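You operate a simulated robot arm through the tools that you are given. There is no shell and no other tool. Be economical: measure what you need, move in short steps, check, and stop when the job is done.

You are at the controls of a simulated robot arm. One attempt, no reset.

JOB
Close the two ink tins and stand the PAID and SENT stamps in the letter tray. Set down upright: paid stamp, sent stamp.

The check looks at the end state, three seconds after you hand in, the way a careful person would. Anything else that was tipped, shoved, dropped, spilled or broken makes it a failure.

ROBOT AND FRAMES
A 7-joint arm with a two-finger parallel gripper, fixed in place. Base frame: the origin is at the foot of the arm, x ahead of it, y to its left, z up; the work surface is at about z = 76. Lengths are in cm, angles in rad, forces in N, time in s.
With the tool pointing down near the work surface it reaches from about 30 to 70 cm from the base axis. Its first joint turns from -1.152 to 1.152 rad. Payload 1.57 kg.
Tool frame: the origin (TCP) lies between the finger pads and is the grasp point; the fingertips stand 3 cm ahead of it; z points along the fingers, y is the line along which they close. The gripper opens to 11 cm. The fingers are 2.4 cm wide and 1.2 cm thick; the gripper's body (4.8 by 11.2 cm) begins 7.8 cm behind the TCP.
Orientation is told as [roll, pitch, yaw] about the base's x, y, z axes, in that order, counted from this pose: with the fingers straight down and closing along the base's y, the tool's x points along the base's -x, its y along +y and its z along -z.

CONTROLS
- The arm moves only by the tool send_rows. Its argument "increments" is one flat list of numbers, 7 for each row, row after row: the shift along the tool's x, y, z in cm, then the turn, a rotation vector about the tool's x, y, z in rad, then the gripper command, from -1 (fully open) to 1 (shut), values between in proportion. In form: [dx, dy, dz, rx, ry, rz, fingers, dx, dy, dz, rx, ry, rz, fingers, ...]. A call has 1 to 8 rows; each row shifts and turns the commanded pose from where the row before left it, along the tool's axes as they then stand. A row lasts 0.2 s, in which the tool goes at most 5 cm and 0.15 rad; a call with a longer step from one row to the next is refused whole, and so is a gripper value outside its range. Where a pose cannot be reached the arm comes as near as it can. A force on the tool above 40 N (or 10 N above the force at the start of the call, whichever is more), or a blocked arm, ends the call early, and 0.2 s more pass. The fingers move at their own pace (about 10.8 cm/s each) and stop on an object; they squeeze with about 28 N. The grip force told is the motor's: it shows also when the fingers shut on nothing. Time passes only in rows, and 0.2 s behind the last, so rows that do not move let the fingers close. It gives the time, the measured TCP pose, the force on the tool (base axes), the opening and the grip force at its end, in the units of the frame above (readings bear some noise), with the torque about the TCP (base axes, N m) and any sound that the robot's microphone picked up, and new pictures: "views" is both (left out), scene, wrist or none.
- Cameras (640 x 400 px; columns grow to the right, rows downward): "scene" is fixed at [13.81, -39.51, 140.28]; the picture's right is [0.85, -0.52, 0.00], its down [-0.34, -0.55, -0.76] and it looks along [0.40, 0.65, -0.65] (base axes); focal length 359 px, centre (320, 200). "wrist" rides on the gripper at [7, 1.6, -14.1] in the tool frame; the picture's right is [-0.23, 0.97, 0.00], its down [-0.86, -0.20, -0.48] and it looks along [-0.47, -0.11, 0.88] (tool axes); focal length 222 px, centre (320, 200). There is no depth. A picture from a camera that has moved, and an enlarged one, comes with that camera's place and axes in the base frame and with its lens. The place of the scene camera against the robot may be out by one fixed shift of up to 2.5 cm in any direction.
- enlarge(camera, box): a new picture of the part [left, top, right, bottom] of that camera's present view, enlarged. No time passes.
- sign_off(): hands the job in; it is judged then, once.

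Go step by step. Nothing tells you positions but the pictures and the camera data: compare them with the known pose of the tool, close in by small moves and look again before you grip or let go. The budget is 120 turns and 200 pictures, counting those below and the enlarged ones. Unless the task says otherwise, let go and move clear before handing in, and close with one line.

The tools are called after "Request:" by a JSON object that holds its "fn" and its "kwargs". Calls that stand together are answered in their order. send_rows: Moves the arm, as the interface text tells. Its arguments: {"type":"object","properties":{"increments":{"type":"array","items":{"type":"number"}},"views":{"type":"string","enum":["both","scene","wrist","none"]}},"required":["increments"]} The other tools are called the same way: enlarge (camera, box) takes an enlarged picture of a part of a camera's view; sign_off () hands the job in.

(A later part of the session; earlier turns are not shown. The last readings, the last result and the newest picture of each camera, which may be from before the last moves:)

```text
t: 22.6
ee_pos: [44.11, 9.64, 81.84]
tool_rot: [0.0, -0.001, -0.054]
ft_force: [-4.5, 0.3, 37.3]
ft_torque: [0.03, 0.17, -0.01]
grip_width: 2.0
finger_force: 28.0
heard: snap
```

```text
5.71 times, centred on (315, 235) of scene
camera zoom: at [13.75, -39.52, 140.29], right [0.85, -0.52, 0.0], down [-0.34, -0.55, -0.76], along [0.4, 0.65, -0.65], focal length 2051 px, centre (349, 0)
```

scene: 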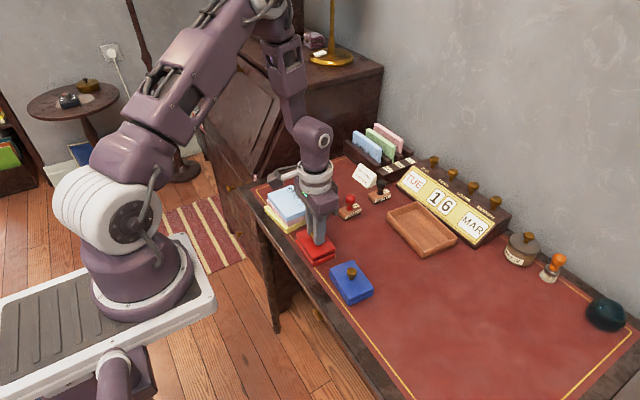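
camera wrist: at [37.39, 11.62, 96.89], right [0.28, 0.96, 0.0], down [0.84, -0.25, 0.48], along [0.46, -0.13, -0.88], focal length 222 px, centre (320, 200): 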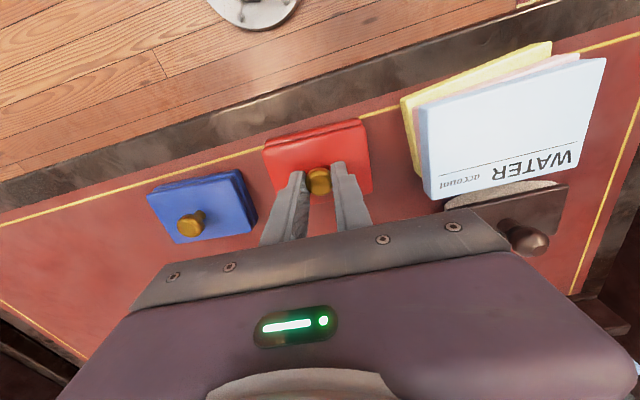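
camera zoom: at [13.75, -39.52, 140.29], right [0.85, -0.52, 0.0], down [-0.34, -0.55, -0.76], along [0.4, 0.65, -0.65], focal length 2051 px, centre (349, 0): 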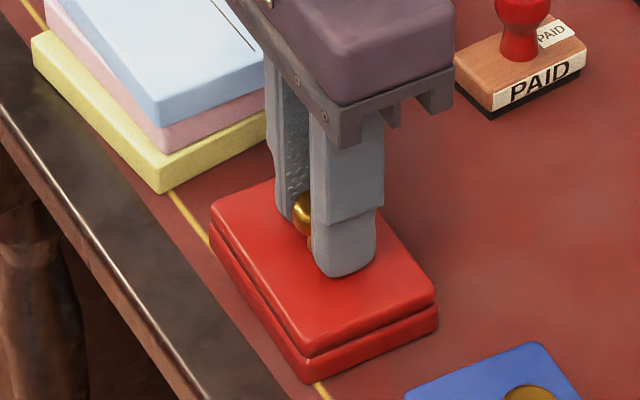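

Snapped shut. I'll release and rise.

Request:
{"fn": "send_rows", "kwargs": {"increments": [0, 0, -0.12, 0, 0, 0, 1, 0, 0, 0, 0, 0, 0, 0.2, 0, 0, 0, 0, 0, 0, 0.2, 0, 0, -1, 0, 0, 0, 0.2, 0, 0, -3.5, 0, 0, 0, 0.2, 0, 0, -3.5, 0, 0, 0, 0.2, 0, 0, 0, 0, 0, -0.056, 0.2, 0, 0, 0, 0, 0, 0, 0.2]}}

Request:
{"fn": "enlarge", "kwargs": {"camera": "scene", "box": [275, 200, 395, 310]}}

Request:
{"fn": "enlarge", "kwargs": {"camera": "scene", "box": [330, 150, 470, 270]}}

```text
t: 24.4
ee_pos: [44.03, 9.49, 90.14]
tool_rot: [0.0, -0.001, 0.002]
ft_force: [-0.3, -0.1, 0.2]
ft_torque: [0.01, -0.01, -0.04]
grip_width: 4.39
finger_force: 0.1
camera wrist: at [37.09, 11.16, 104.15], right [0.23, 0.97, 0.0], down [0.86, -0.2, 0.48], along [0.47, -0.11, -0.88], focal length 222 px, centre (320, 200)
```

scene: 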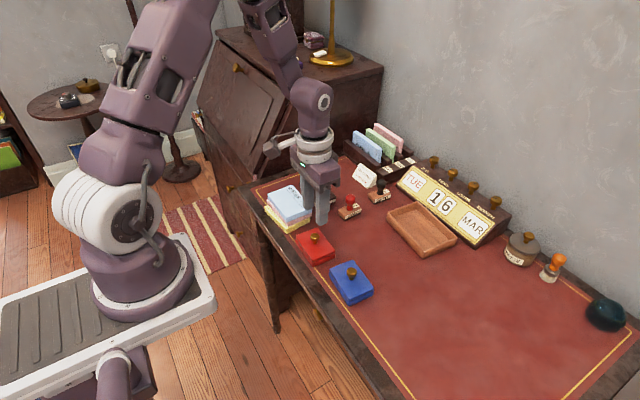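
wrist: 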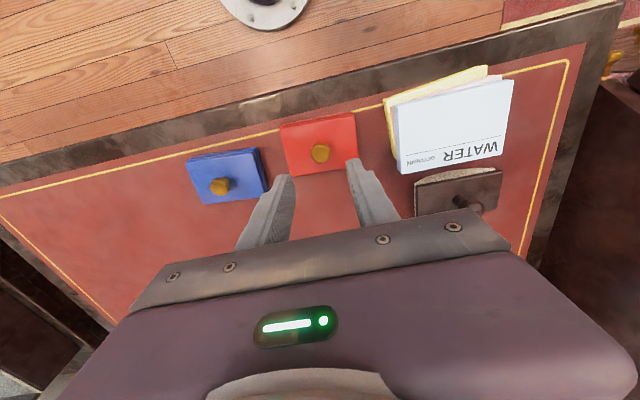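

```text
3.64 times, centred on (335, 255) of scene
camera zoom: at [13.81, -39.51, 140.28], right [0.85, -0.52, 0.0], down [-0.34, -0.55, -0.76], along [0.4, 0.65, -0.65], focal length 1305 px, centre (266, 0)
```

zoom: 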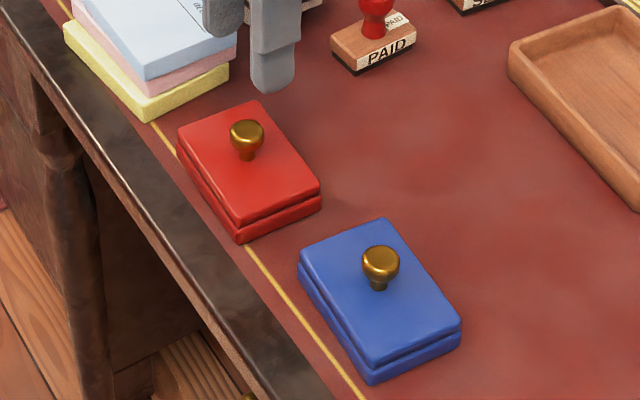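

```text
3.33 times, centred on (400, 210) of scene
camera zoom: at [13.81, -39.51, 140.28], right [0.85, -0.52, 0.0], down [-0.34, -0.55, -0.76], along [0.4, 0.65, -0.65], focal length 1196 px, centre (53, 167)
```

zoom: 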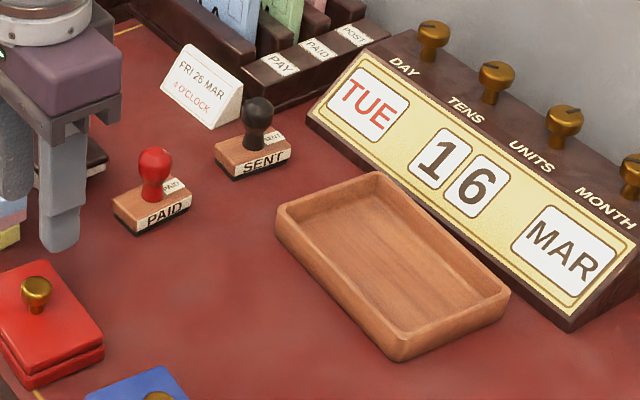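

Both tins are closed. Now the stamps: I'll move over PAID for a closer look.

Request:
{"fn": "send_rows", "kwargs": {"increments": [0, 0, -3, 0, 0, 0, 0.2, -3, 1.3, 0, 0, 0, 0, 0.2, -3, 1.3, 0, 0, 0, 0, 0.2, -3, 1.3, 0, 0, 0, 0, 0.2, -2.5, 1.1, 0, 0, 0, 0, 0.2, 0, 0, 0, 0, 0, 0, 0.2]}}

Request:
{"fn": "enlarge", "kwargs": {"camera": "wrist", "box": [220, 90, 420, 230]}}

```text
t: 25.8
ee_pos: [55.79, 14.65, 93.06]
tool_rot: [0.0, 0.0, 0.003]
ft_force: [0.1, -0.2, -0.5]
ft_torque: [-0.03, 0.01, -0.03]
grip_width: 4.4
finger_force: 0.1
camera wrist: at [48.79, 16.18, 107.08], right [0.23, 0.97, 0.0], down [0.86, -0.2, 0.48], along [0.47, -0.11, -0.88], focal length 222 px, centre (320, 200)
```

scene: 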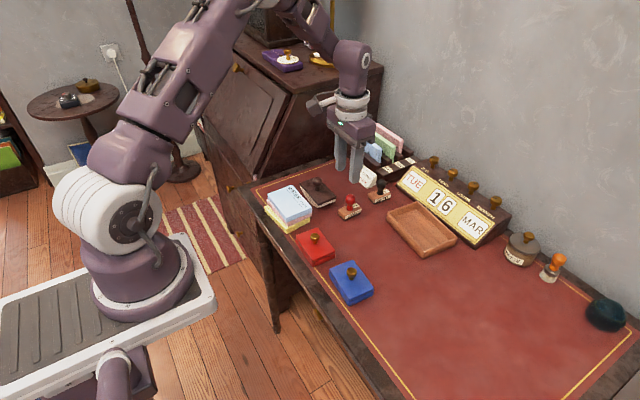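
wrist: 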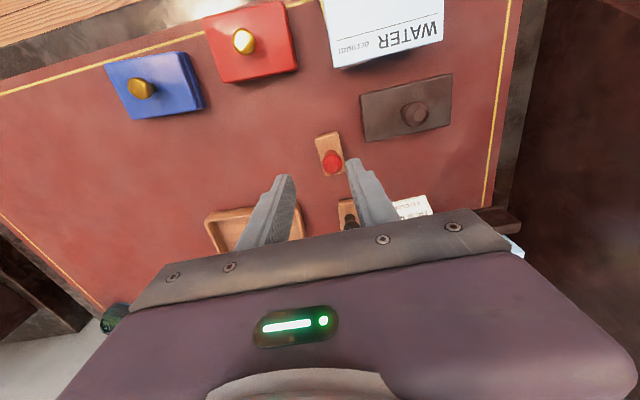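

```text
2.86 times, centred on (320, 160) of wrist
camera zoom: at [48.79, 16.18, 107.08], right [0.23, 0.97, 0.0], down [0.86, -0.2, 0.48], along [0.47, -0.11, -0.88], focal length 635 px, centre (320, 314)
```

zoom: 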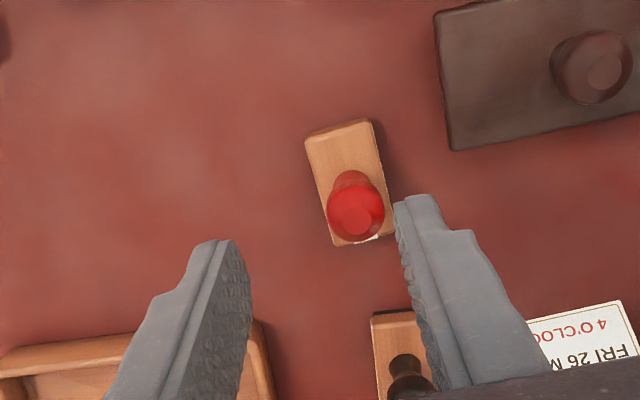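

PAID stands at about (58.0,15.5), base 5.5x3 cm with the long side along x, handle ball near z 81.5. I'll descend around the handle.

Request:
{"fn": "send_rows", "kwargs": {"increments": [-2.2, 0.85, 0, 0, 0, 0, 0.1, 0, 0, 2.5, 0, 0, 0, 0.1, 0, 0, 2.5, 0, 0, 0, 0.1, 0, 0, 1.5, 0, 0, 0, 0.1, 0, 0, 0, 0, 0, 0, 0.1]}}

Request:
{"fn": "enlarge", "kwargs": {"camera": "wrist", "box": [240, 90, 400, 220]}}

Request:
{"fn": "enlarge", "kwargs": {"camera": "scene", "box": [310, 150, 410, 230]}}

```text
t: 27.0
ee_pos: [57.92, 15.55, 86.6]
tool_rot: [-0.001, 0.002, 0.002]
ft_force: [0.1, 0.6, 0.0]
ft_torque: [0.01, -0.02, 0.0]
grip_width: 4.94
finger_force: 0.1
camera wrist: at [51.02, 17.1, 100.63], right [0.23, 0.97, 0.0], down [0.86, -0.2, 0.48], along [0.47, -0.11, -0.88], focal length 222 px, centre (320, 200)
```

scene: 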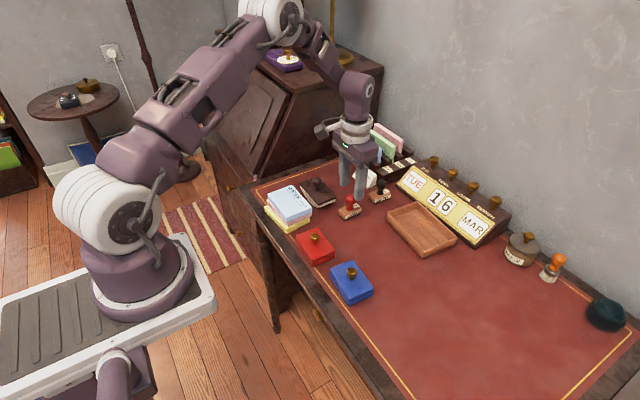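
wrist: 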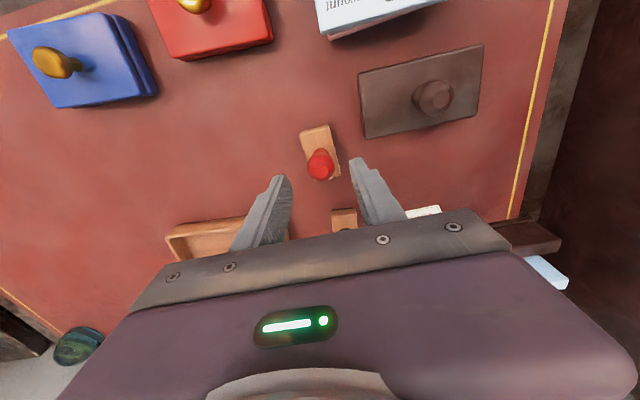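

```text
3.08 times, centred on (320, 155) of wrist
camera zoom: at [51.02, 17.1, 100.63], right [0.23, 0.97, 0.0], down [0.86, -0.2, 0.48], along [0.47, -0.11, -0.88], focal length 684 px, centre (320, 338)
```

zoom: 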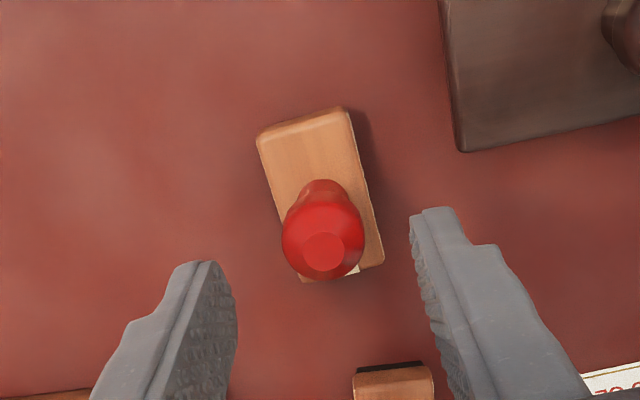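

```text
5.00 times, centred on (360, 190) of scene
camera zoom: at [13.81, -39.51, 140.28], right [0.85, -0.52, 0.0], down [-0.34, -0.55, -0.76], along [0.4, 0.65, -0.65], focal length 1795 px, centre (120, 250)
```

zoom: 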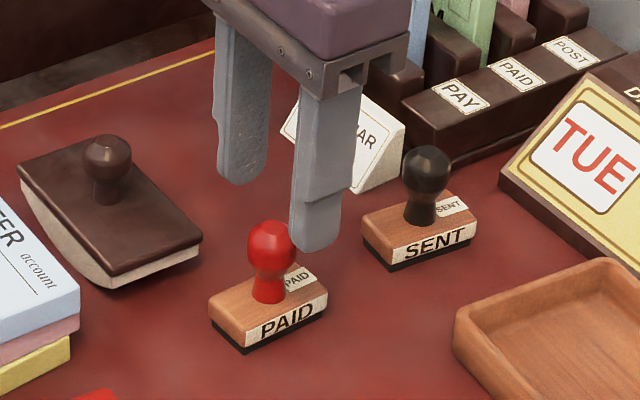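

The handle is centred between the fingers. I'll descend to ball height and close.

Request:
{"fn": "send_rows", "kwargs": {"increments": [0, 0, 2, 0, 0, 0, 0.1, 0, 0, 2, 0, 0, 0, 0.1, 0, 0, 0.7, 0, 0, 0, 0.1, 0, 0, 0, 0, 0, 0, 0.1, 0, 0, 0, 0, 0, 0, 1, 0, 0, 0, 0, 0, 0, 1, 0, 0, 0, 0, 0, 0, 1]}}

Request:
{"fn": "enlarge", "kwargs": {"camera": "scene", "box": [310, 150, 410, 230]}}

```text
t: 28.6
ee_pos: [57.9, 15.54, 81.88]
tool_rot: [0.0, 0.0, 0.003]
ft_force: [0.0, 0.5, 0.5]
ft_torque: [0.02, 0.01, -0.01]
grip_width: 2.32
finger_force: 28.2
camera wrist: at [51.0, 17.19, 95.92], right [0.23, 0.97, 0.0], down [0.86, -0.2, 0.48], along [0.47, -0.11, -0.88], focal length 222 px, centre (320, 200)
```

scene: 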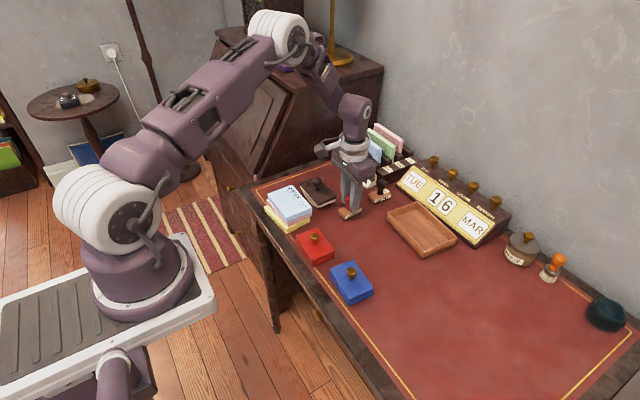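
wrist: 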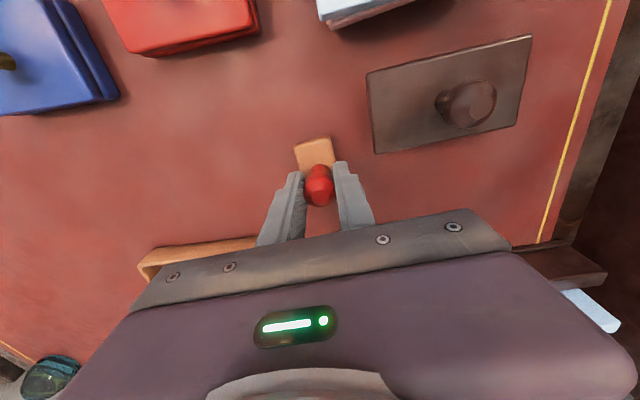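

```text
5.00 times, centred on (360, 190) of scene
camera zoom: at [13.81, -39.51, 140.28], right [0.85, -0.52, 0.0], down [-0.34, -0.55, -0.76], along [0.4, 0.65, -0.65], focal length 1795 px, centre (120, 250)
```

zoom: 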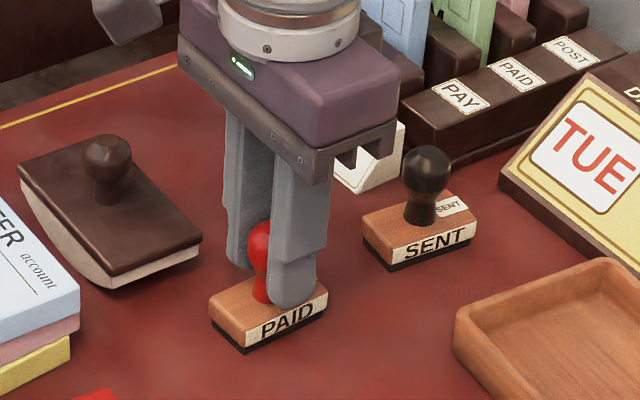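

PAID is gripped (2.3 cm). I'll lift and carry it past the tray to survey the tray from the side.

Request:
{"fn": "send_rows", "kwargs": {"increments": [0, 0, -1.5, 0, 0, 0, 1, 0, 0, -4.5, 0, 0, 0, 1, 0, 0, -5, 0, 0, 0, 1, -1, -4.6, 0, 0, 0, 0, 1, -1, -4.8, 0, 0, 0, 0, 1, -1, -4.8, 0, 0, 0, 0, 1, -1, -4.8, 0, 0, 0, 0, 1, 0, -4.8, 0, 0, 0, 0, 1]}}

Request:
{"fn": "send_rows", "kwargs": {"increments": [0, -3.8, 0, 0, 0, 0, 1, 0, 0, 0, 0, 0, 0, 1]}}

Request:
{"fn": "enlarge", "kwargs": {"camera": "wrist", "box": [300, 90, 520, 240]}}

Request:
{"fn": "enlarge", "kwargs": {"camera": "scene", "box": [370, 140, 530, 270]}}

```text
t: 30.4
ee_pos: [62.07, -8.26, 92.75]
tool_rot: [0.002, 0.0, 0.002]
ft_force: [0.3, -0.8, -0.8]
ft_torque: [0.02, 0.0, -0.01]
grip_width: 2.33
finger_force: 27.9
camera wrist: at [55.08, -6.67, 106.82], right [0.23, 0.97, 0.0], down [0.86, -0.2, 0.48], along [0.47, -0.11, -0.88], focal length 222 px, centre (320, 200)
```

scene: 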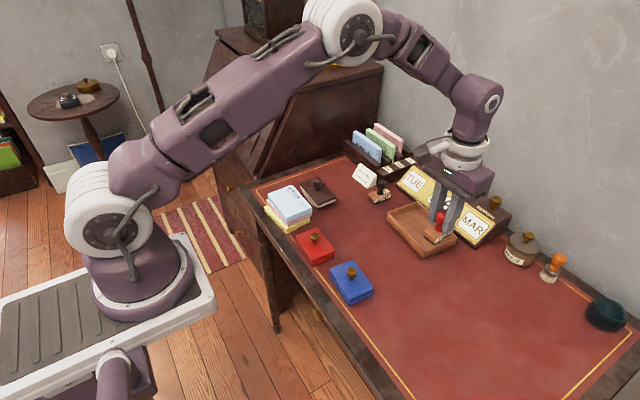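
wrist: 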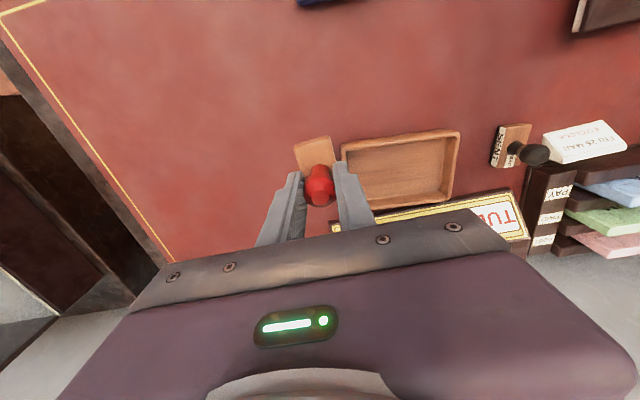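

```text
t: 31.0
ee_pos: [62.03, -12.16, 92.87]
tool_rot: [0.002, 0.001, 0.001]
ft_force: [0.8, 1.0, -1.2]
ft_torque: [0.0, 0.01, 0.0]
grip_width: 2.36
finger_force: 27.9
camera wrist: at [55.11, -10.54, 106.86], right [0.23, 0.97, 0.0], down [0.86, -0.2, 0.48], along [0.47, -0.11, -0.88], focal length 222 px, centre (320, 200)
```

scene: 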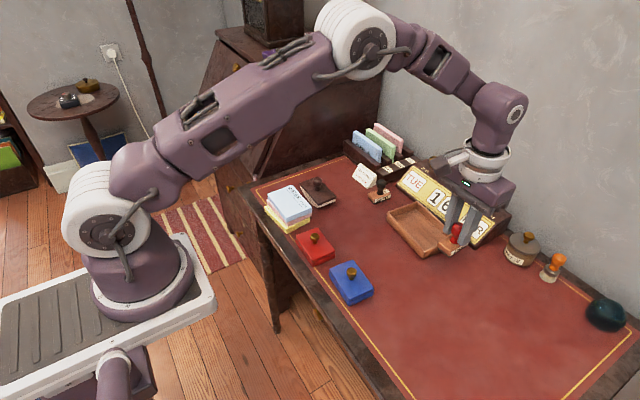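
wrist: 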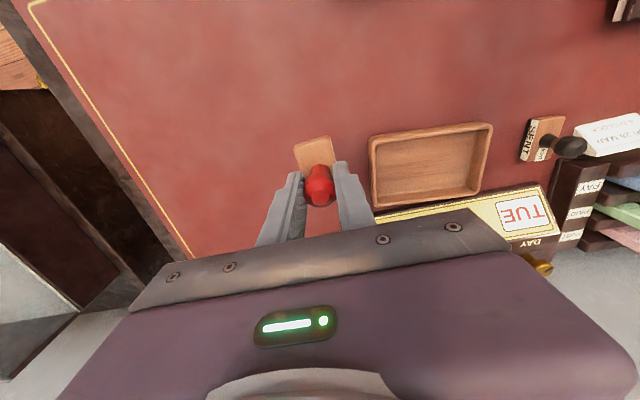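

```text
2.67 times, centred on (410, 165) of wrist
camera zoom: at [55.11, -10.54, 106.86], right [0.23, 0.97, 0.0], down [0.86, -0.2, 0.48], along [0.47, -0.11, -0.88], focal length 592 px, centre (80, 293)
```

zoom: 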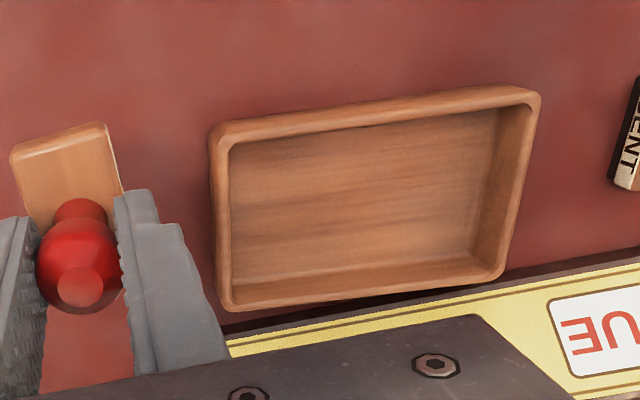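

```text
3.08 times, centred on (450, 205) of scene
camera zoom: at [13.81, -39.52, 140.28], right [0.85, -0.52, 0.0], down [-0.34, -0.55, -0.76], along [0.4, 0.65, -0.65], focal length 1104 px, centre (-80, 185)
```

zoom: 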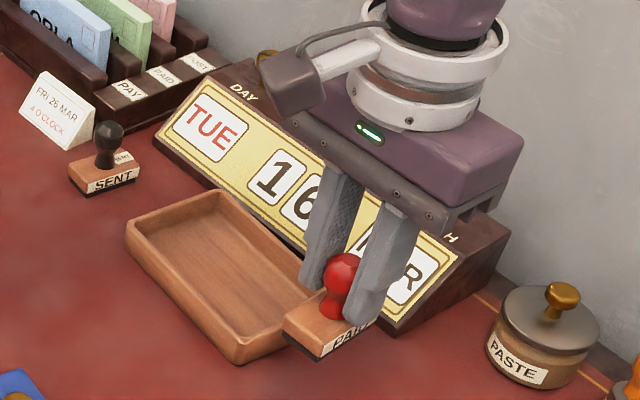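

The tray is about 10x15 cm, centred at (68.9,1.0), yaw about -0.08. I'll put PAID around (68.2,-2.6) and SENT around (68.7,4.4). Moving PAID over its spot and part-way down.

Request:
{"fn": "send_rows", "kwargs": {"increments": [-2.1, 3.2, 0, 0, 0, 0, 1, -2.1, 3.2, 0, 0, 0, 0, 1, -2, 3.15, 0, 0, 0, 0, 1, 0, 0, 0, 0, 0, 0.1, 1, 0, 0, 2.5, 0, 0, 0, 1, 0, 0, 2.5, 0, 0, 0, 1, 0, 0, 0, 0, 0, 0, 1]}}

Request:
{"fn": "enlarge", "kwargs": {"camera": "wrist", "box": [250, 100, 450, 230]}}

Request:
{"fn": "enlarge", "kwargs": {"camera": "scene", "box": [370, 160, 510, 270]}}

```text
t: 32.6
ee_pos: [68.14, -2.65, 87.78]
tool_rot: [0.0, 0.0, -0.099]
ft_force: [-0.3, 0.3, -0.7]
ft_torque: [-0.01, 0.0, 0.01]
grip_width: 2.33
finger_force: 28.1
camera wrist: at [61.41, -0.32, 101.91], right [0.32, 0.95, 0.0], down [0.83, -0.28, 0.48], along [0.45, -0.15, -0.88], focal length 222 px, centre (320, 200)
```

scene: 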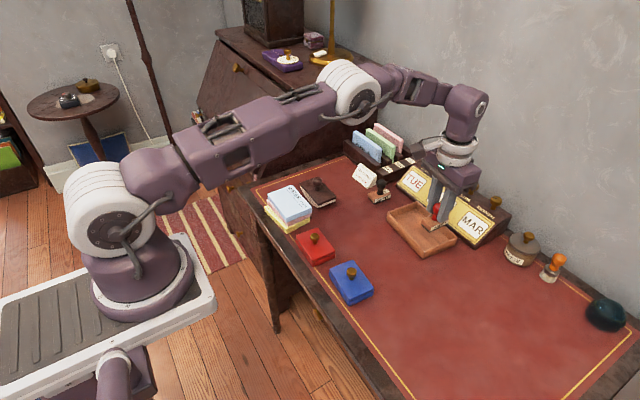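
wrist: 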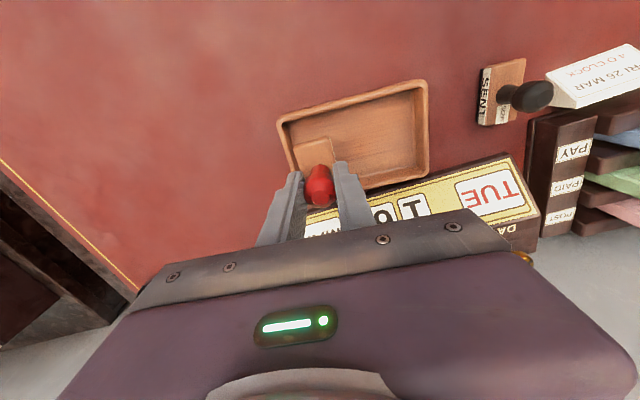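

```text
3.08 times, centred on (350, 165) of wrist
camera zoom: at [61.41, -0.32, 101.91], right [0.32, 0.95, 0.0], down [0.83, -0.28, 0.48], along [0.45, -0.15, -0.88], focal length 684 px, centre (228, 308)
```

zoom: 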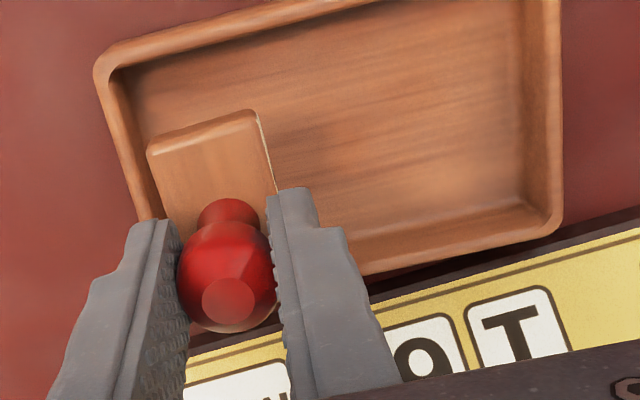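

```text
3.64 times, centred on (440, 215) of scene
camera zoom: at [13.82, -39.51, 140.28], right [0.85, -0.52, 0.0], down [-0.34, -0.55, -0.76], along [0.4, 0.65, -0.65], focal length 1305 px, centre (-116, 146)
```

zoom: 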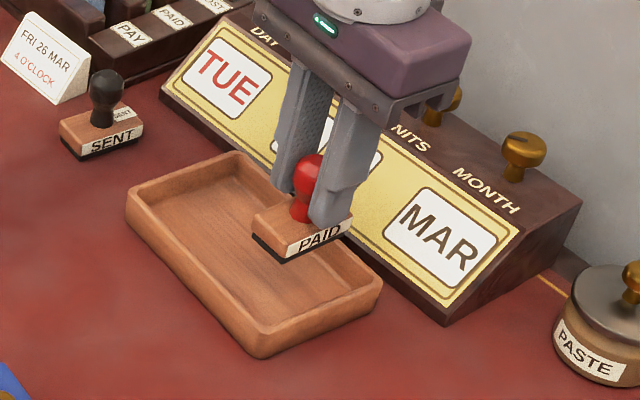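

PAID hovers over the tray with clearance to all walls. I'll nudge +y 0.3 and lower toward the tray floor.

Request:
{"fn": "send_rows", "kwargs": {"increments": [-0.07, 0.31, 1.5, 0, 0, 0, 1, 0, 0, 1.8, 0, 0, 0, 1, 0, 0, 1, 0, 0, 0, 1, 0, 0, 0.5, 0, 0, 0, 1, 0, 0, 0, 0, 0, 0, 1]}}

Request:
{"fn": "enlarge", "kwargs": {"camera": "wrist", "box": [250, 100, 450, 230]}}

Request:
{"fn": "enlarge", "kwargs": {"camera": "scene", "box": [370, 160, 510, 270]}}

```text
t: 33.8
ee_pos: [68.2, -2.2, 82.95]
tool_rot: [0.0, 0.0, -0.099]
ft_force: [0.5, 0.4, -1.0]
ft_torque: [-0.02, -0.01, 0.01]
grip_width: 2.33
finger_force: 27.9
camera wrist: at [61.5, 0.08, 97.02], right [0.32, 0.95, 0.0], down [0.83, -0.28, 0.48], along [0.45, -0.15, -0.88], focal length 222 px, centre (320, 200)
```

scene: 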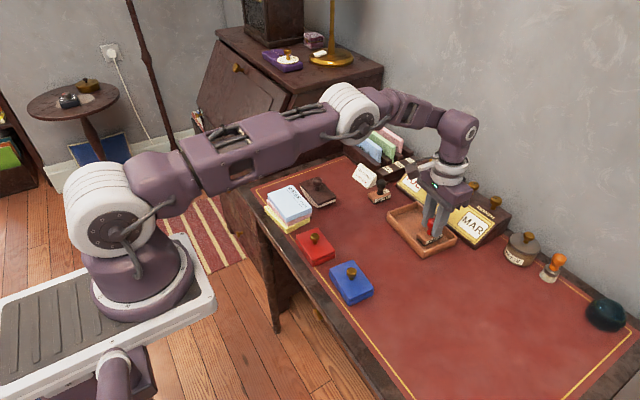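
wrist: 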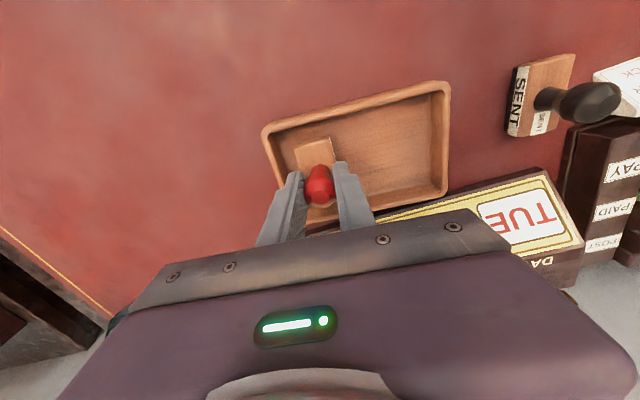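

```text
3.08 times, centred on (350, 165) of wrist
camera zoom: at [61.5, 0.08, 97.02], right [0.32, 0.95, 0.0], down [0.83, -0.28, 0.48], along [0.45, -0.15, -0.88], focal length 684 px, centre (228, 308)
```

zoom: 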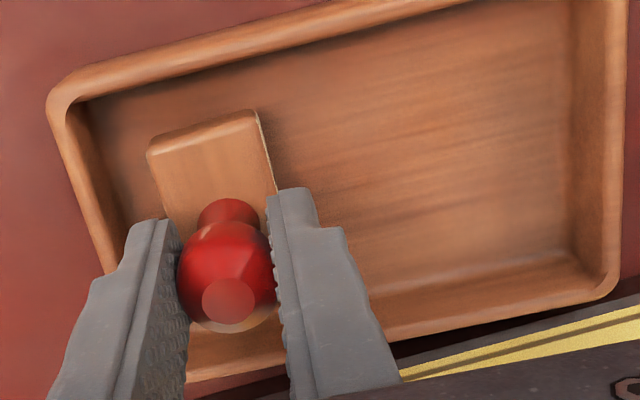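

```text
3.64 times, centred on (440, 215) of scene
camera zoom: at [13.81, -39.51, 140.28], right [0.85, -0.52, 0.0], down [-0.34, -0.55, -0.76], along [0.4, 0.65, -0.65], focal length 1305 px, centre (-116, 146)
```

zoom: 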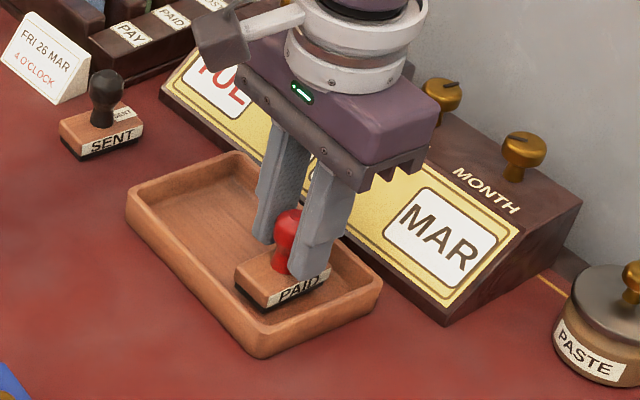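

PAID is inside the walls and just above the floor. I'll ease down to contact.

Request:
{"fn": "send_rows", "kwargs": {"increments": [0, 0, 0.2, 0, 0, 0, 1, 0, 0, 0.12, 0, 0, 0, 1, 0, 0, 0, 0, 0, 0, 1], "views": "none"}}

```text
t: 34.6
ee_pos: [68.18, -2.18, 82.61]
tool_rot: [0.0, 0.0, -0.099]
ft_force: [-0.6, 0.4, -0.6]
ft_torque: [-0.04, -0.02, -0.03]
grip_width: 2.35
finger_force: 28.1
```

Request:
{"fn": "send_rows", "kwargs": {"increments": [0, 0, 0.1, 0, 0, 0, 1, 0, 0, 0, 0, 0, 0, 1], "views": "none"}}

Request:
{"fn": "enlarge", "kwargs": {"camera": "scene", "box": [400, 200, 470, 260]}}

```text
t: 35.2
ee_pos: [68.16, -2.3, 82.51]
tool_rot: [0.001, 0.0, -0.099]
ft_force: [-1.0, 0.1, -1.1]
ft_torque: [-0.03, 0.0, -0.01]
grip_width: 2.35
finger_force: 28.0
```

```text
6.67 times, centred on (435, 230) of scene
camera zoom: at [13.81, -39.51, 140.28], right [0.85, -0.52, 0.0], down [-0.34, -0.55, -0.76], along [0.4, 0.65, -0.65], focal length 2393 px, centre (-447, 0)
```

zoom: 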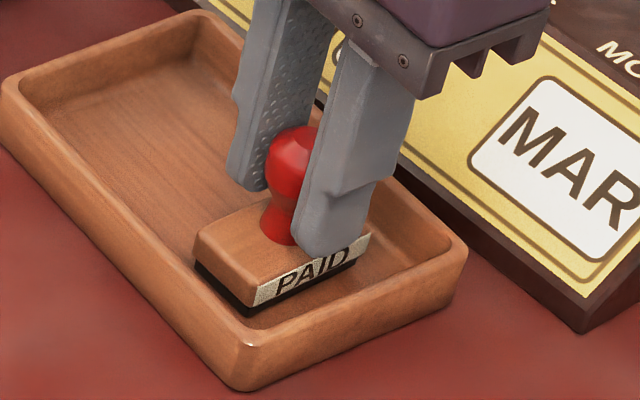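

No contact yet; I'll continue in 1 mm steps.

Request:
{"fn": "send_rows", "kwargs": {"increments": [0, 0, 0.1, 0, 0, 0, 1, 0, 0, 0, 0, 0, 0, 1], "views": "none"}}

Request:
{"fn": "send_rows", "kwargs": {"increments": [0, 0, 0.1, 0, 0, 0, 1, 0, 0, 0, 0, 0, 0, 1], "views": "none"}}

```text
t: 35.8
ee_pos: [68.21, -2.28, 82.45]
tool_rot: [0.0, 0.0, -0.101]
ft_force: [0.2, 0.1, -1.8]
ft_torque: [0.01, 0.02, 0.01]
grip_width: 2.36
finger_force: 27.9
```

```text
t: 36.4
ee_pos: [68.19, -2.28, 82.4]
tool_rot: [-0.001, 0.001, -0.099]
ft_force: [0.5, 0.5, -0.1]
ft_torque: [-0.04, 0.02, 0.0]
grip_width: 2.37
finger_force: 28.0
```

Request:
{"fn": "send_rows", "kwargs": {"increments": [0, 0, 0.12, 0, 0, 0, 1, 0, 0, 0, 0, 0, 0, 1], "views": "none"}}

Request:
{"fn": "enlarge", "kwargs": {"camera": "scene", "box": [400, 200, 470, 260]}}

```text
t: 37.0
ee_pos: [68.15, -2.21, 82.34]
tool_rot: [0.001, -0.002, -0.098]
ft_force: [-2.7, -0.3, 9.3]
ft_torque: [-0.07, 0.15, 0.02]
grip_width: 2.37
finger_force: 28.1
```

```text
6.67 times, centred on (435, 230) of scene
camera zoom: at [13.79, -39.51, 140.29], right [0.85, -0.52, 0.0], down [-0.34, -0.55, -0.76], along [0.4, 0.65, -0.65], focal length 2393 px, centre (-447, 0)
```

zoom: 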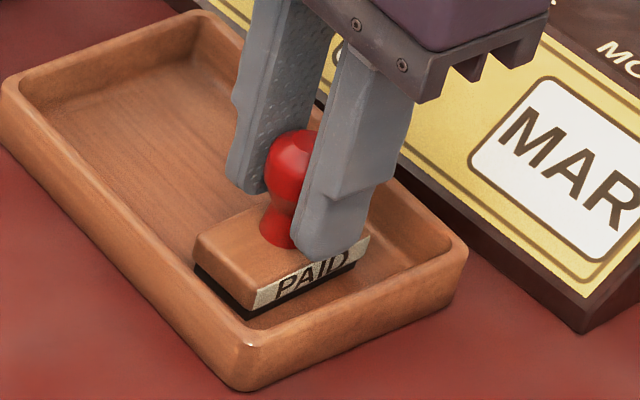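

Contact at about 9 N. I'll release gently and rise.

Request:
{"fn": "send_rows", "kwargs": {"increments": [0, 0, 0, 0, 0, 0, 0.5, 0, 0, 0, 0, 0, 0, 0.2, 0, 0, 0, 0, 0, 0, 0.1, 0, 0, -1, 0, 0, 0, 0.1, 0, 0, -3, 0, 0, 0, 0.1, 0, 0, -4, 0, 0, 0, 0.1, 0, 0, -3, 0, 0, 0, 0.1, 0, 0, 0, 0, 0, 0, 0.1]}}

Request:
{"fn": "enlarge", "kwargs": {"camera": "scene", "box": [380, 180, 480, 260]}}

Request:
{"fn": "enlarge", "kwargs": {"camera": "wrist", "box": [250, 90, 450, 220]}}

```text
t: 38.8
ee_pos: [68.23, -2.13, 93.27]
tool_rot: [0.001, 0.0, -0.098]
ft_force: [-0.3, 0.0, -0.1]
ft_torque: [-0.01, 0.01, -0.01]
grip_width: 4.93
finger_force: 0.0
camera wrist: at [61.48, 0.1, 107.27], right [0.32, 0.95, 0.0], down [0.83, -0.28, 0.48], along [0.45, -0.15, -0.88], focal length 222 px, centre (320, 200)
```

scene: 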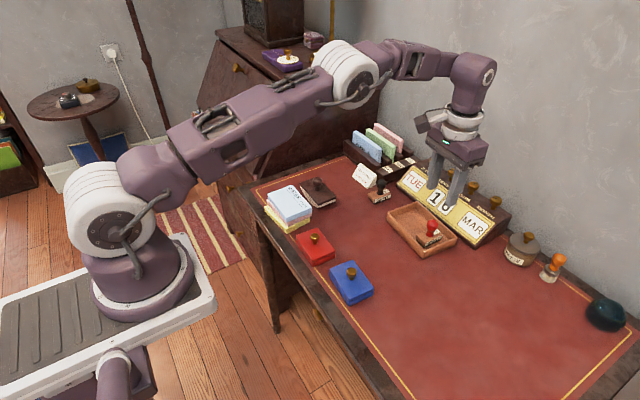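
wrist: 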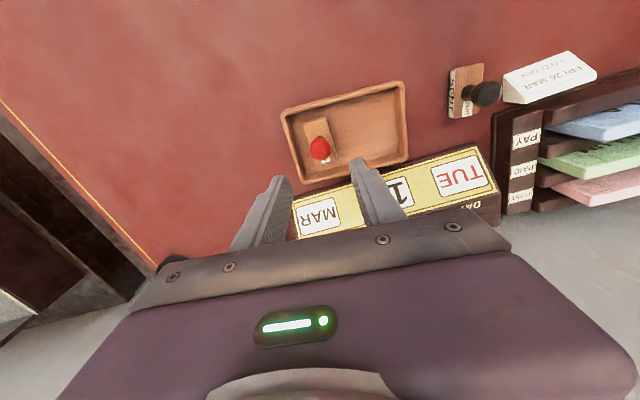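

```text
5.00 times, centred on (430, 220) of scene
camera zoom: at [13.81, -39.51, 140.28], right [0.85, -0.52, 0.0], down [-0.34, -0.55, -0.76], along [0.4, 0.65, -0.65], focal length 1795 px, centre (-230, 100)
```

zoom: 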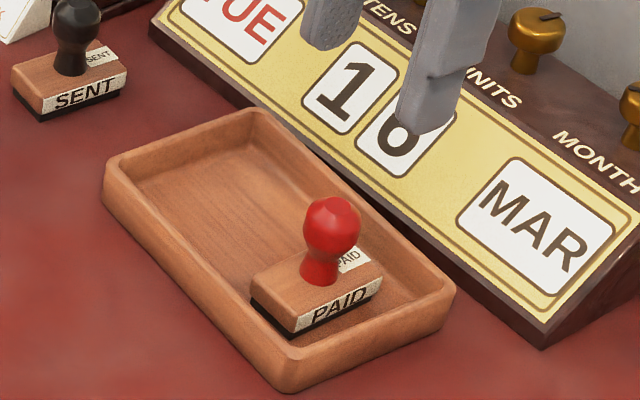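

```text
3.08 times, centred on (350, 155) of wrist
camera zoom: at [61.48, 0.1, 107.27], right [0.32, 0.95, 0.0], down [0.83, -0.28, 0.48], along [0.45, -0.15, -0.88], focal length 684 px, centre (228, 338)
```

zoom: 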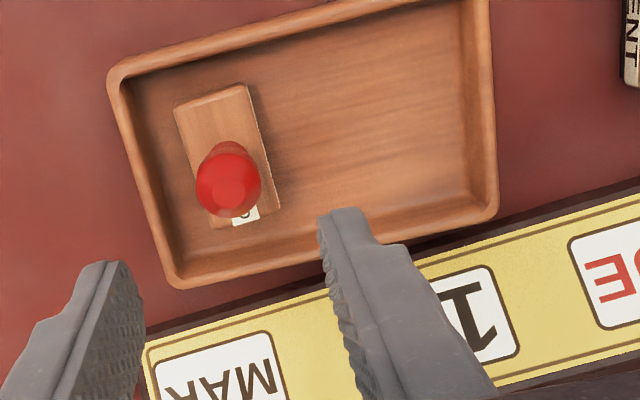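

PAID stands upright in the tray. Next is SENT, at roughly (67-68,16); I'll move near it to look.

Request:
{"fn": "send_rows", "kwargs": {"increments": [0, 0, 0, 0, 0, -0.1, 0.1, 1.25, 4.15, 0, 0, 0, 0, 0.1, 1.25, 4.15, 0, 0, 0, 0, 0.1, 1.25, 4.15, 0, 0, 0, 0, 0.1, 1.25, 4.15, 0, 0, 0, 0, 0.1, 0, 0, 0, 0, 0, 0, 0.1]}}

Request:
{"fn": "enlarge", "kwargs": {"camera": "wrist", "box": [220, 90, 440, 230]}}

```text
t: 40.2
ee_pos: [63.03, 14.39, 92.95]
tool_rot: [0.0, 0.0, 0.003]
ft_force: [-0.9, 0.1, -0.6]
ft_torque: [-0.03, 0.0, 0.03]
grip_width: 4.96
finger_force: 0.0
camera wrist: at [56.13, 15.98, 107.09], right [0.23, 0.97, 0.0], down [0.86, -0.2, 0.48], along [0.47, -0.11, -0.88], focal length 222 px, centre (320, 200)
```

scene: 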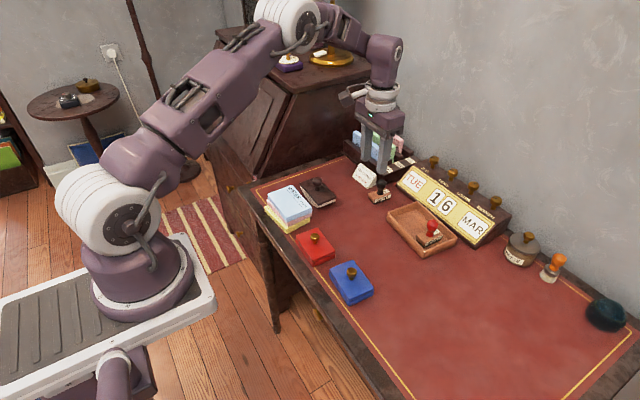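
wrist: 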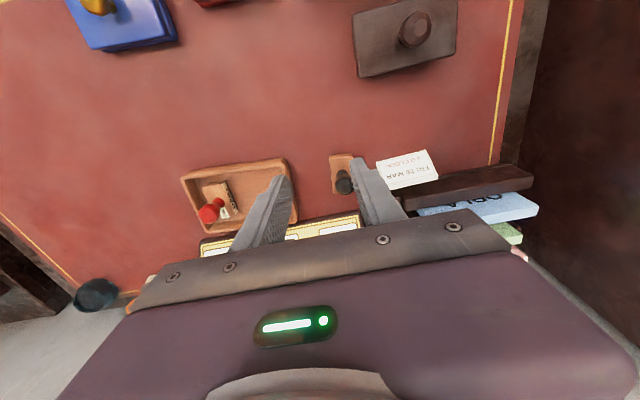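

```text
2.86 times, centred on (330, 160) of wrist
camera zoom: at [56.13, 15.98, 107.09], right [0.23, 0.97, 0.0], down [0.86, -0.2, 0.48], along [0.47, -0.11, -0.88], focal length 635 px, centre (291, 314)
```

zoom: 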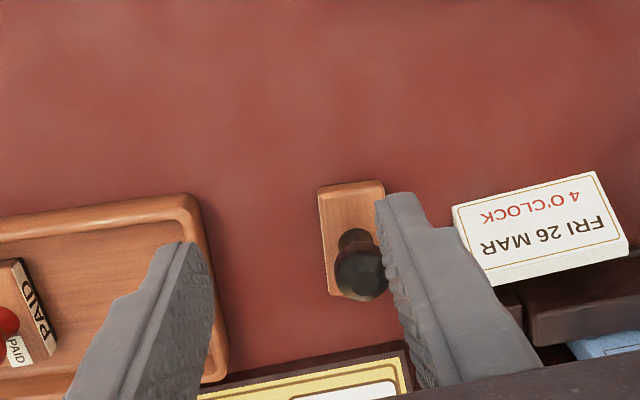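

SENT is at about (68.2,16.3), yaw about -0.08, with the memo card from y≈20.5. I'll narrow the fingers to ~3.6 cm and go above it.

Request:
{"fn": "send_rows", "kwargs": {"increments": [-2.6, 0.95, 0, 0, 0, 0, 0.34, -2.57, 0.95, 0, 0, 0, 0, 0.34, 0, 0, 2.5, 0, 0, 0, 0.34, 0, 0, 2.5, 0, 0, 0, 0.34, 0, 0, 0, 0, 0, 0, 0.34]}}

Request:
{"fn": "enlarge", "kwargs": {"camera": "wrist", "box": [230, 90, 430, 230]}}

Request:
{"fn": "enlarge", "kwargs": {"camera": "scene", "box": [330, 120, 450, 220]}}

```text
t: 41.4
ee_pos: [67.43, 15.94, 88.18]
tool_rot: [-0.001, 0.001, 0.0]
ft_force: [-0.3, 0.5, -0.1]
ft_torque: [-0.02, 0.02, 0.0]
grip_width: 3.66
finger_force: 0.1
out of reach, approached as far as the arm can: row 2
camera wrist: at [60.53, 17.55, 102.24], right [0.23, 0.97, 0.0], down [0.86, -0.2, 0.48], along [0.47, -0.11, -0.88], focal length 222 px, centre (320, 200)
```

scene: 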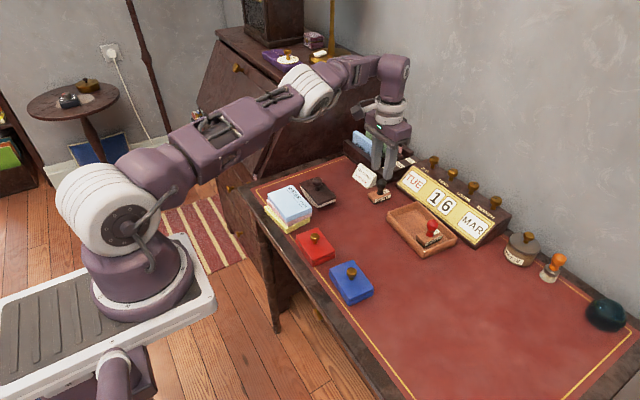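
wrist: 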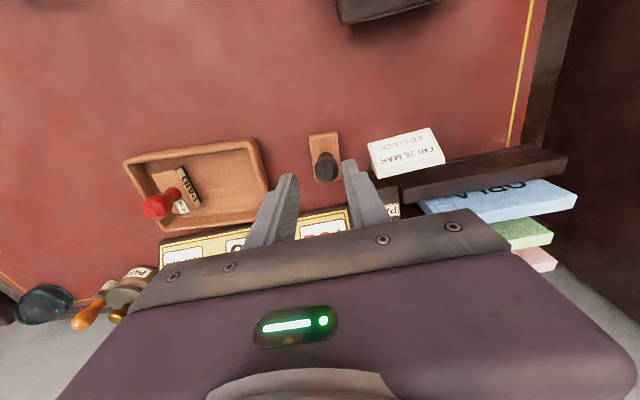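

```text
2.86 times, centred on (330, 160) of wrist
camera zoom: at [60.53, 17.55, 102.24], right [0.23, 0.97, 0.0], down [0.86, -0.2, 0.48], along [0.47, -0.11, -0.88], focal length 635 px, centre (291, 314)
```

zoom: 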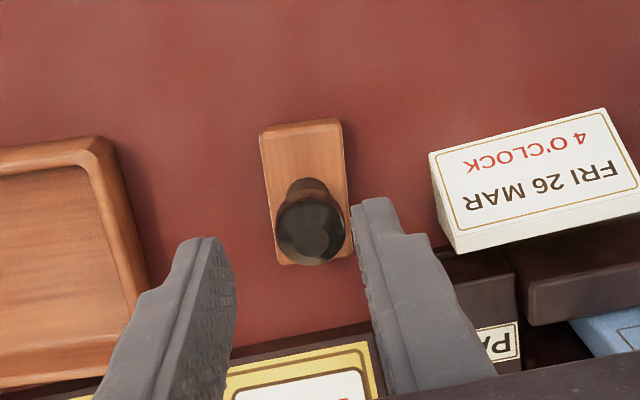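

```text
4.00 times, centred on (390, 170) of scene
camera zoom: at [13.81, -39.51, 140.28], right [0.85, -0.52, 0.0], down [-0.34, -0.55, -0.76], along [0.4, 0.65, -0.65], focal length 1436 px, centre (40, 320)
```

zoom: 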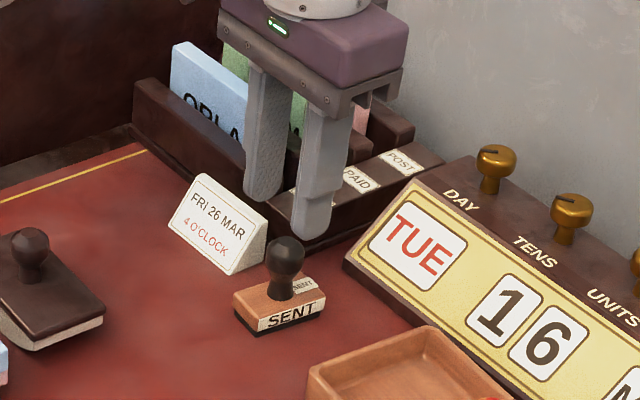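

The arm hit its reach limit high up; the stamp is at (68.35,16.37). Lower down the reach may be larger, so I'll go lower with y corrected, then approach in x.

Request:
{"fn": "send_rows", "kwargs": {"increments": [0, 0, 1.5, 0, 0, 0, 0.34, 0, 0.43, 1, 0, 0, 0, 0.34, -0.5, 0, 0, 0, 0, 0, 0.34, -0.35, 0, 0, 0, 0, 0, 0.34, 0, 0, 0, 0, 0, 0, 0.34]}}

Request:
{"fn": "enlarge", "kwargs": {"camera": "wrist", "box": [230, 90, 430, 230]}}

Request:
{"fn": "enlarge", "kwargs": {"camera": "scene", "box": [330, 120, 450, 220]}}

```text
t: 42.6
ee_pos: [66.89, 16.78, 85.07]
tool_rot: [-0.008, 0.021, 0.019]
ft_force: [-0.1, 0.4, -0.3]
ft_torque: [0.05, 0.0, 0.0]
grip_width: 3.65
finger_force: 0.1
out of reach, approached as far as the arm can: row 3, 4
camera wrist: at [60.32, 18.3, 99.27], right [0.21, 0.98, -0.01], down [0.87, -0.18, 0.46], along [0.45, -0.11, -0.89], focal length 222 px, centre (320, 200)
```

scene: 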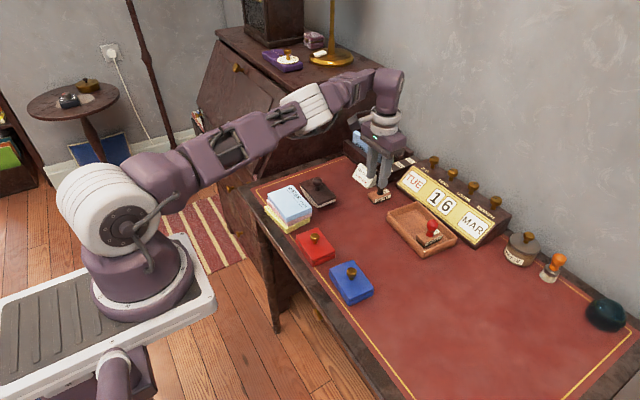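
wrist: 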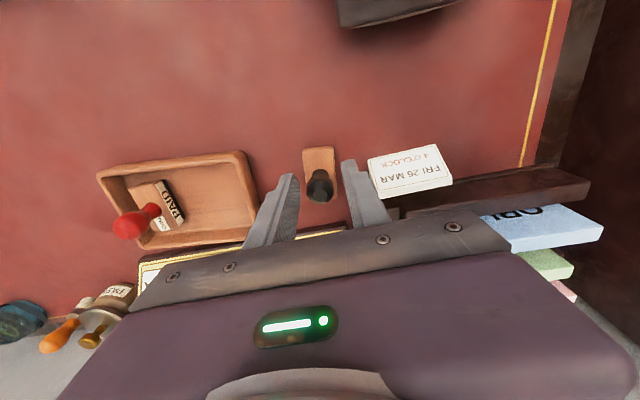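

```text
2.86 times, centred on (330, 160) of wrist
camera zoom: at [60.32, 18.3, 99.27], right [0.21, 0.98, -0.01], down [0.87, -0.18, 0.46], along [0.45, -0.11, -0.89], focal length 635 px, centre (291, 314)
```

zoom: 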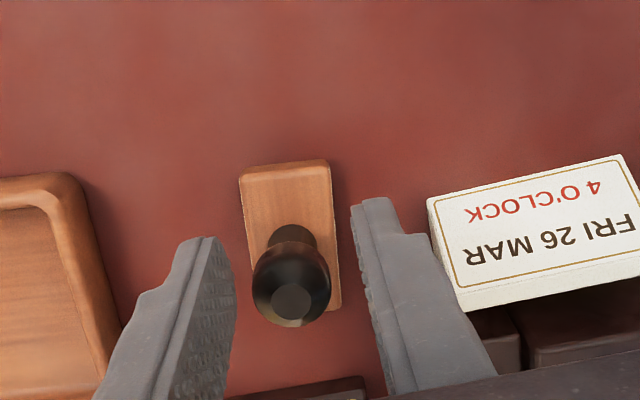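

```text
4.00 times, centred on (390, 170) of scene
camera zoom: at [13.81, -39.51, 140.28], right [0.85, -0.52, 0.0], down [-0.34, -0.55, -0.76], along [0.4, 0.65, -0.65], focal length 1436 px, centre (40, 320)
```

zoom: 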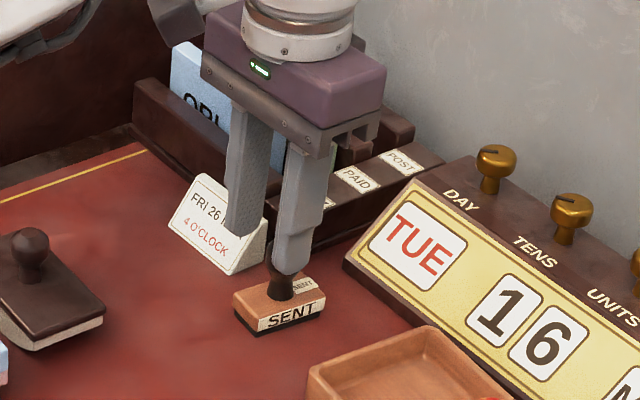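

The reach limit is at about 69 cm with the tool vertical. I'll back up, tilt the tool ~0.2 rad so the fingers point outward (the stamp's grip is unaffected, the closing axis stays along y), and re-approach.

Request:
{"fn": "send_rows", "kwargs": {"increments": [0, 0, -2, 0, 0, 0, 0.34, 2.5, 0, -2, 0, 0, 0, 0.34, 0, 0, 0, 0, -0.1, 0, 0.34, 0, 0, 0, 0, -0.12, 0, 0.34, 0, 0, 0, 0, 0, 0, 0.34], "views": "none"}}

```text
t: 43.8
ee_pos: [64.56, 16.79, 89.16]
tool_rot: [0.002, -0.221, 0.001]
ft_force: [0.2, -0.5, 0.1]
ft_torque: [-0.02, 0.03, 0.02]
grip_width: 3.64
finger_force: 0.1
```

The tilt is as intended (fingers outward). I'll approach above the handle.

Request:
{"fn": "send_rows", "kwargs": {"increments": [-2.49, -0.4, 2.61, 0, 0, 0, 0.34, -0.73, 0, 0.16, 0, 0, 0, 0.34, 0, 0, 0, 0, 0, 0, 0.34]}}

Request:
{"fn": "enlarge", "kwargs": {"camera": "wrist", "box": [230, 90, 430, 230]}}

Request:
{"fn": "enlarge", "kwargs": {"camera": "scene", "box": [330, 120, 450, 220]}}

```text
t: 44.6
ee_pos: [68.08, 16.32, 87.25]
tool_rot: [0.0, -0.219, 0.002]
ft_force: [-0.8, 0.1, 0.5]
ft_torque: [-0.02, -0.05, 0.0]
grip_width: 3.63
finger_force: 0.0
camera wrist: at [58.29, 17.87, 99.44], right [0.22, 0.97, 0.05], down [0.73, -0.2, 0.65], along [0.65, -0.11, -0.76], focal length 222 px, centre (320, 200)
```

scene: 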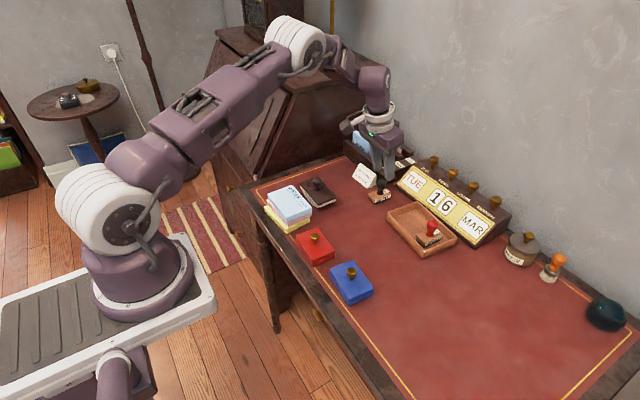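
wrist: 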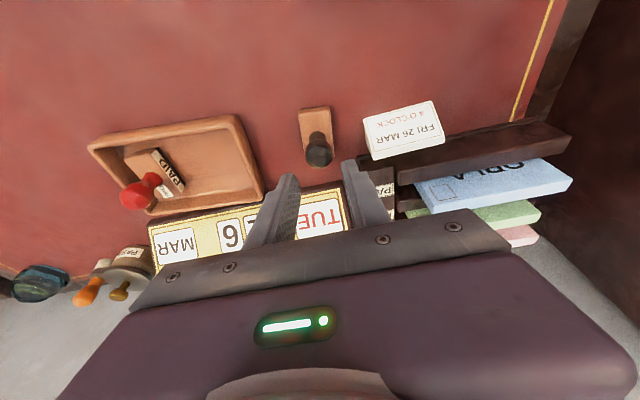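

```text
2.86 times, centred on (330, 160) of wrist
camera zoom: at [58.29, 17.87, 99.44], right [0.22, 0.97, 0.05], down [0.73, -0.2, 0.65], along [0.65, -0.11, -0.76], focal length 635 px, centre (291, 314)
```

zoom: 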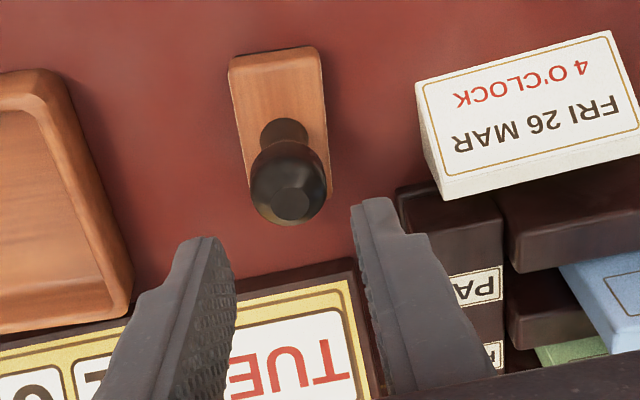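

```text
4.00 times, centred on (390, 170) of scene
camera zoom: at [13.81, -39.51, 140.28], right [0.85, -0.52, 0.0], down [-0.34, -0.55, -0.76], along [0.4, 0.65, -0.65], focal length 1436 px, centre (40, 320)
```

zoom: 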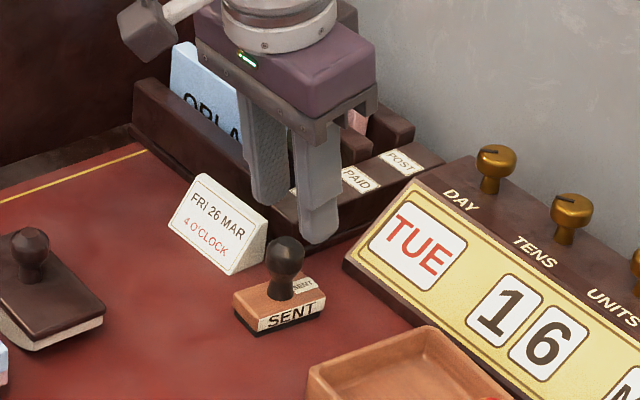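

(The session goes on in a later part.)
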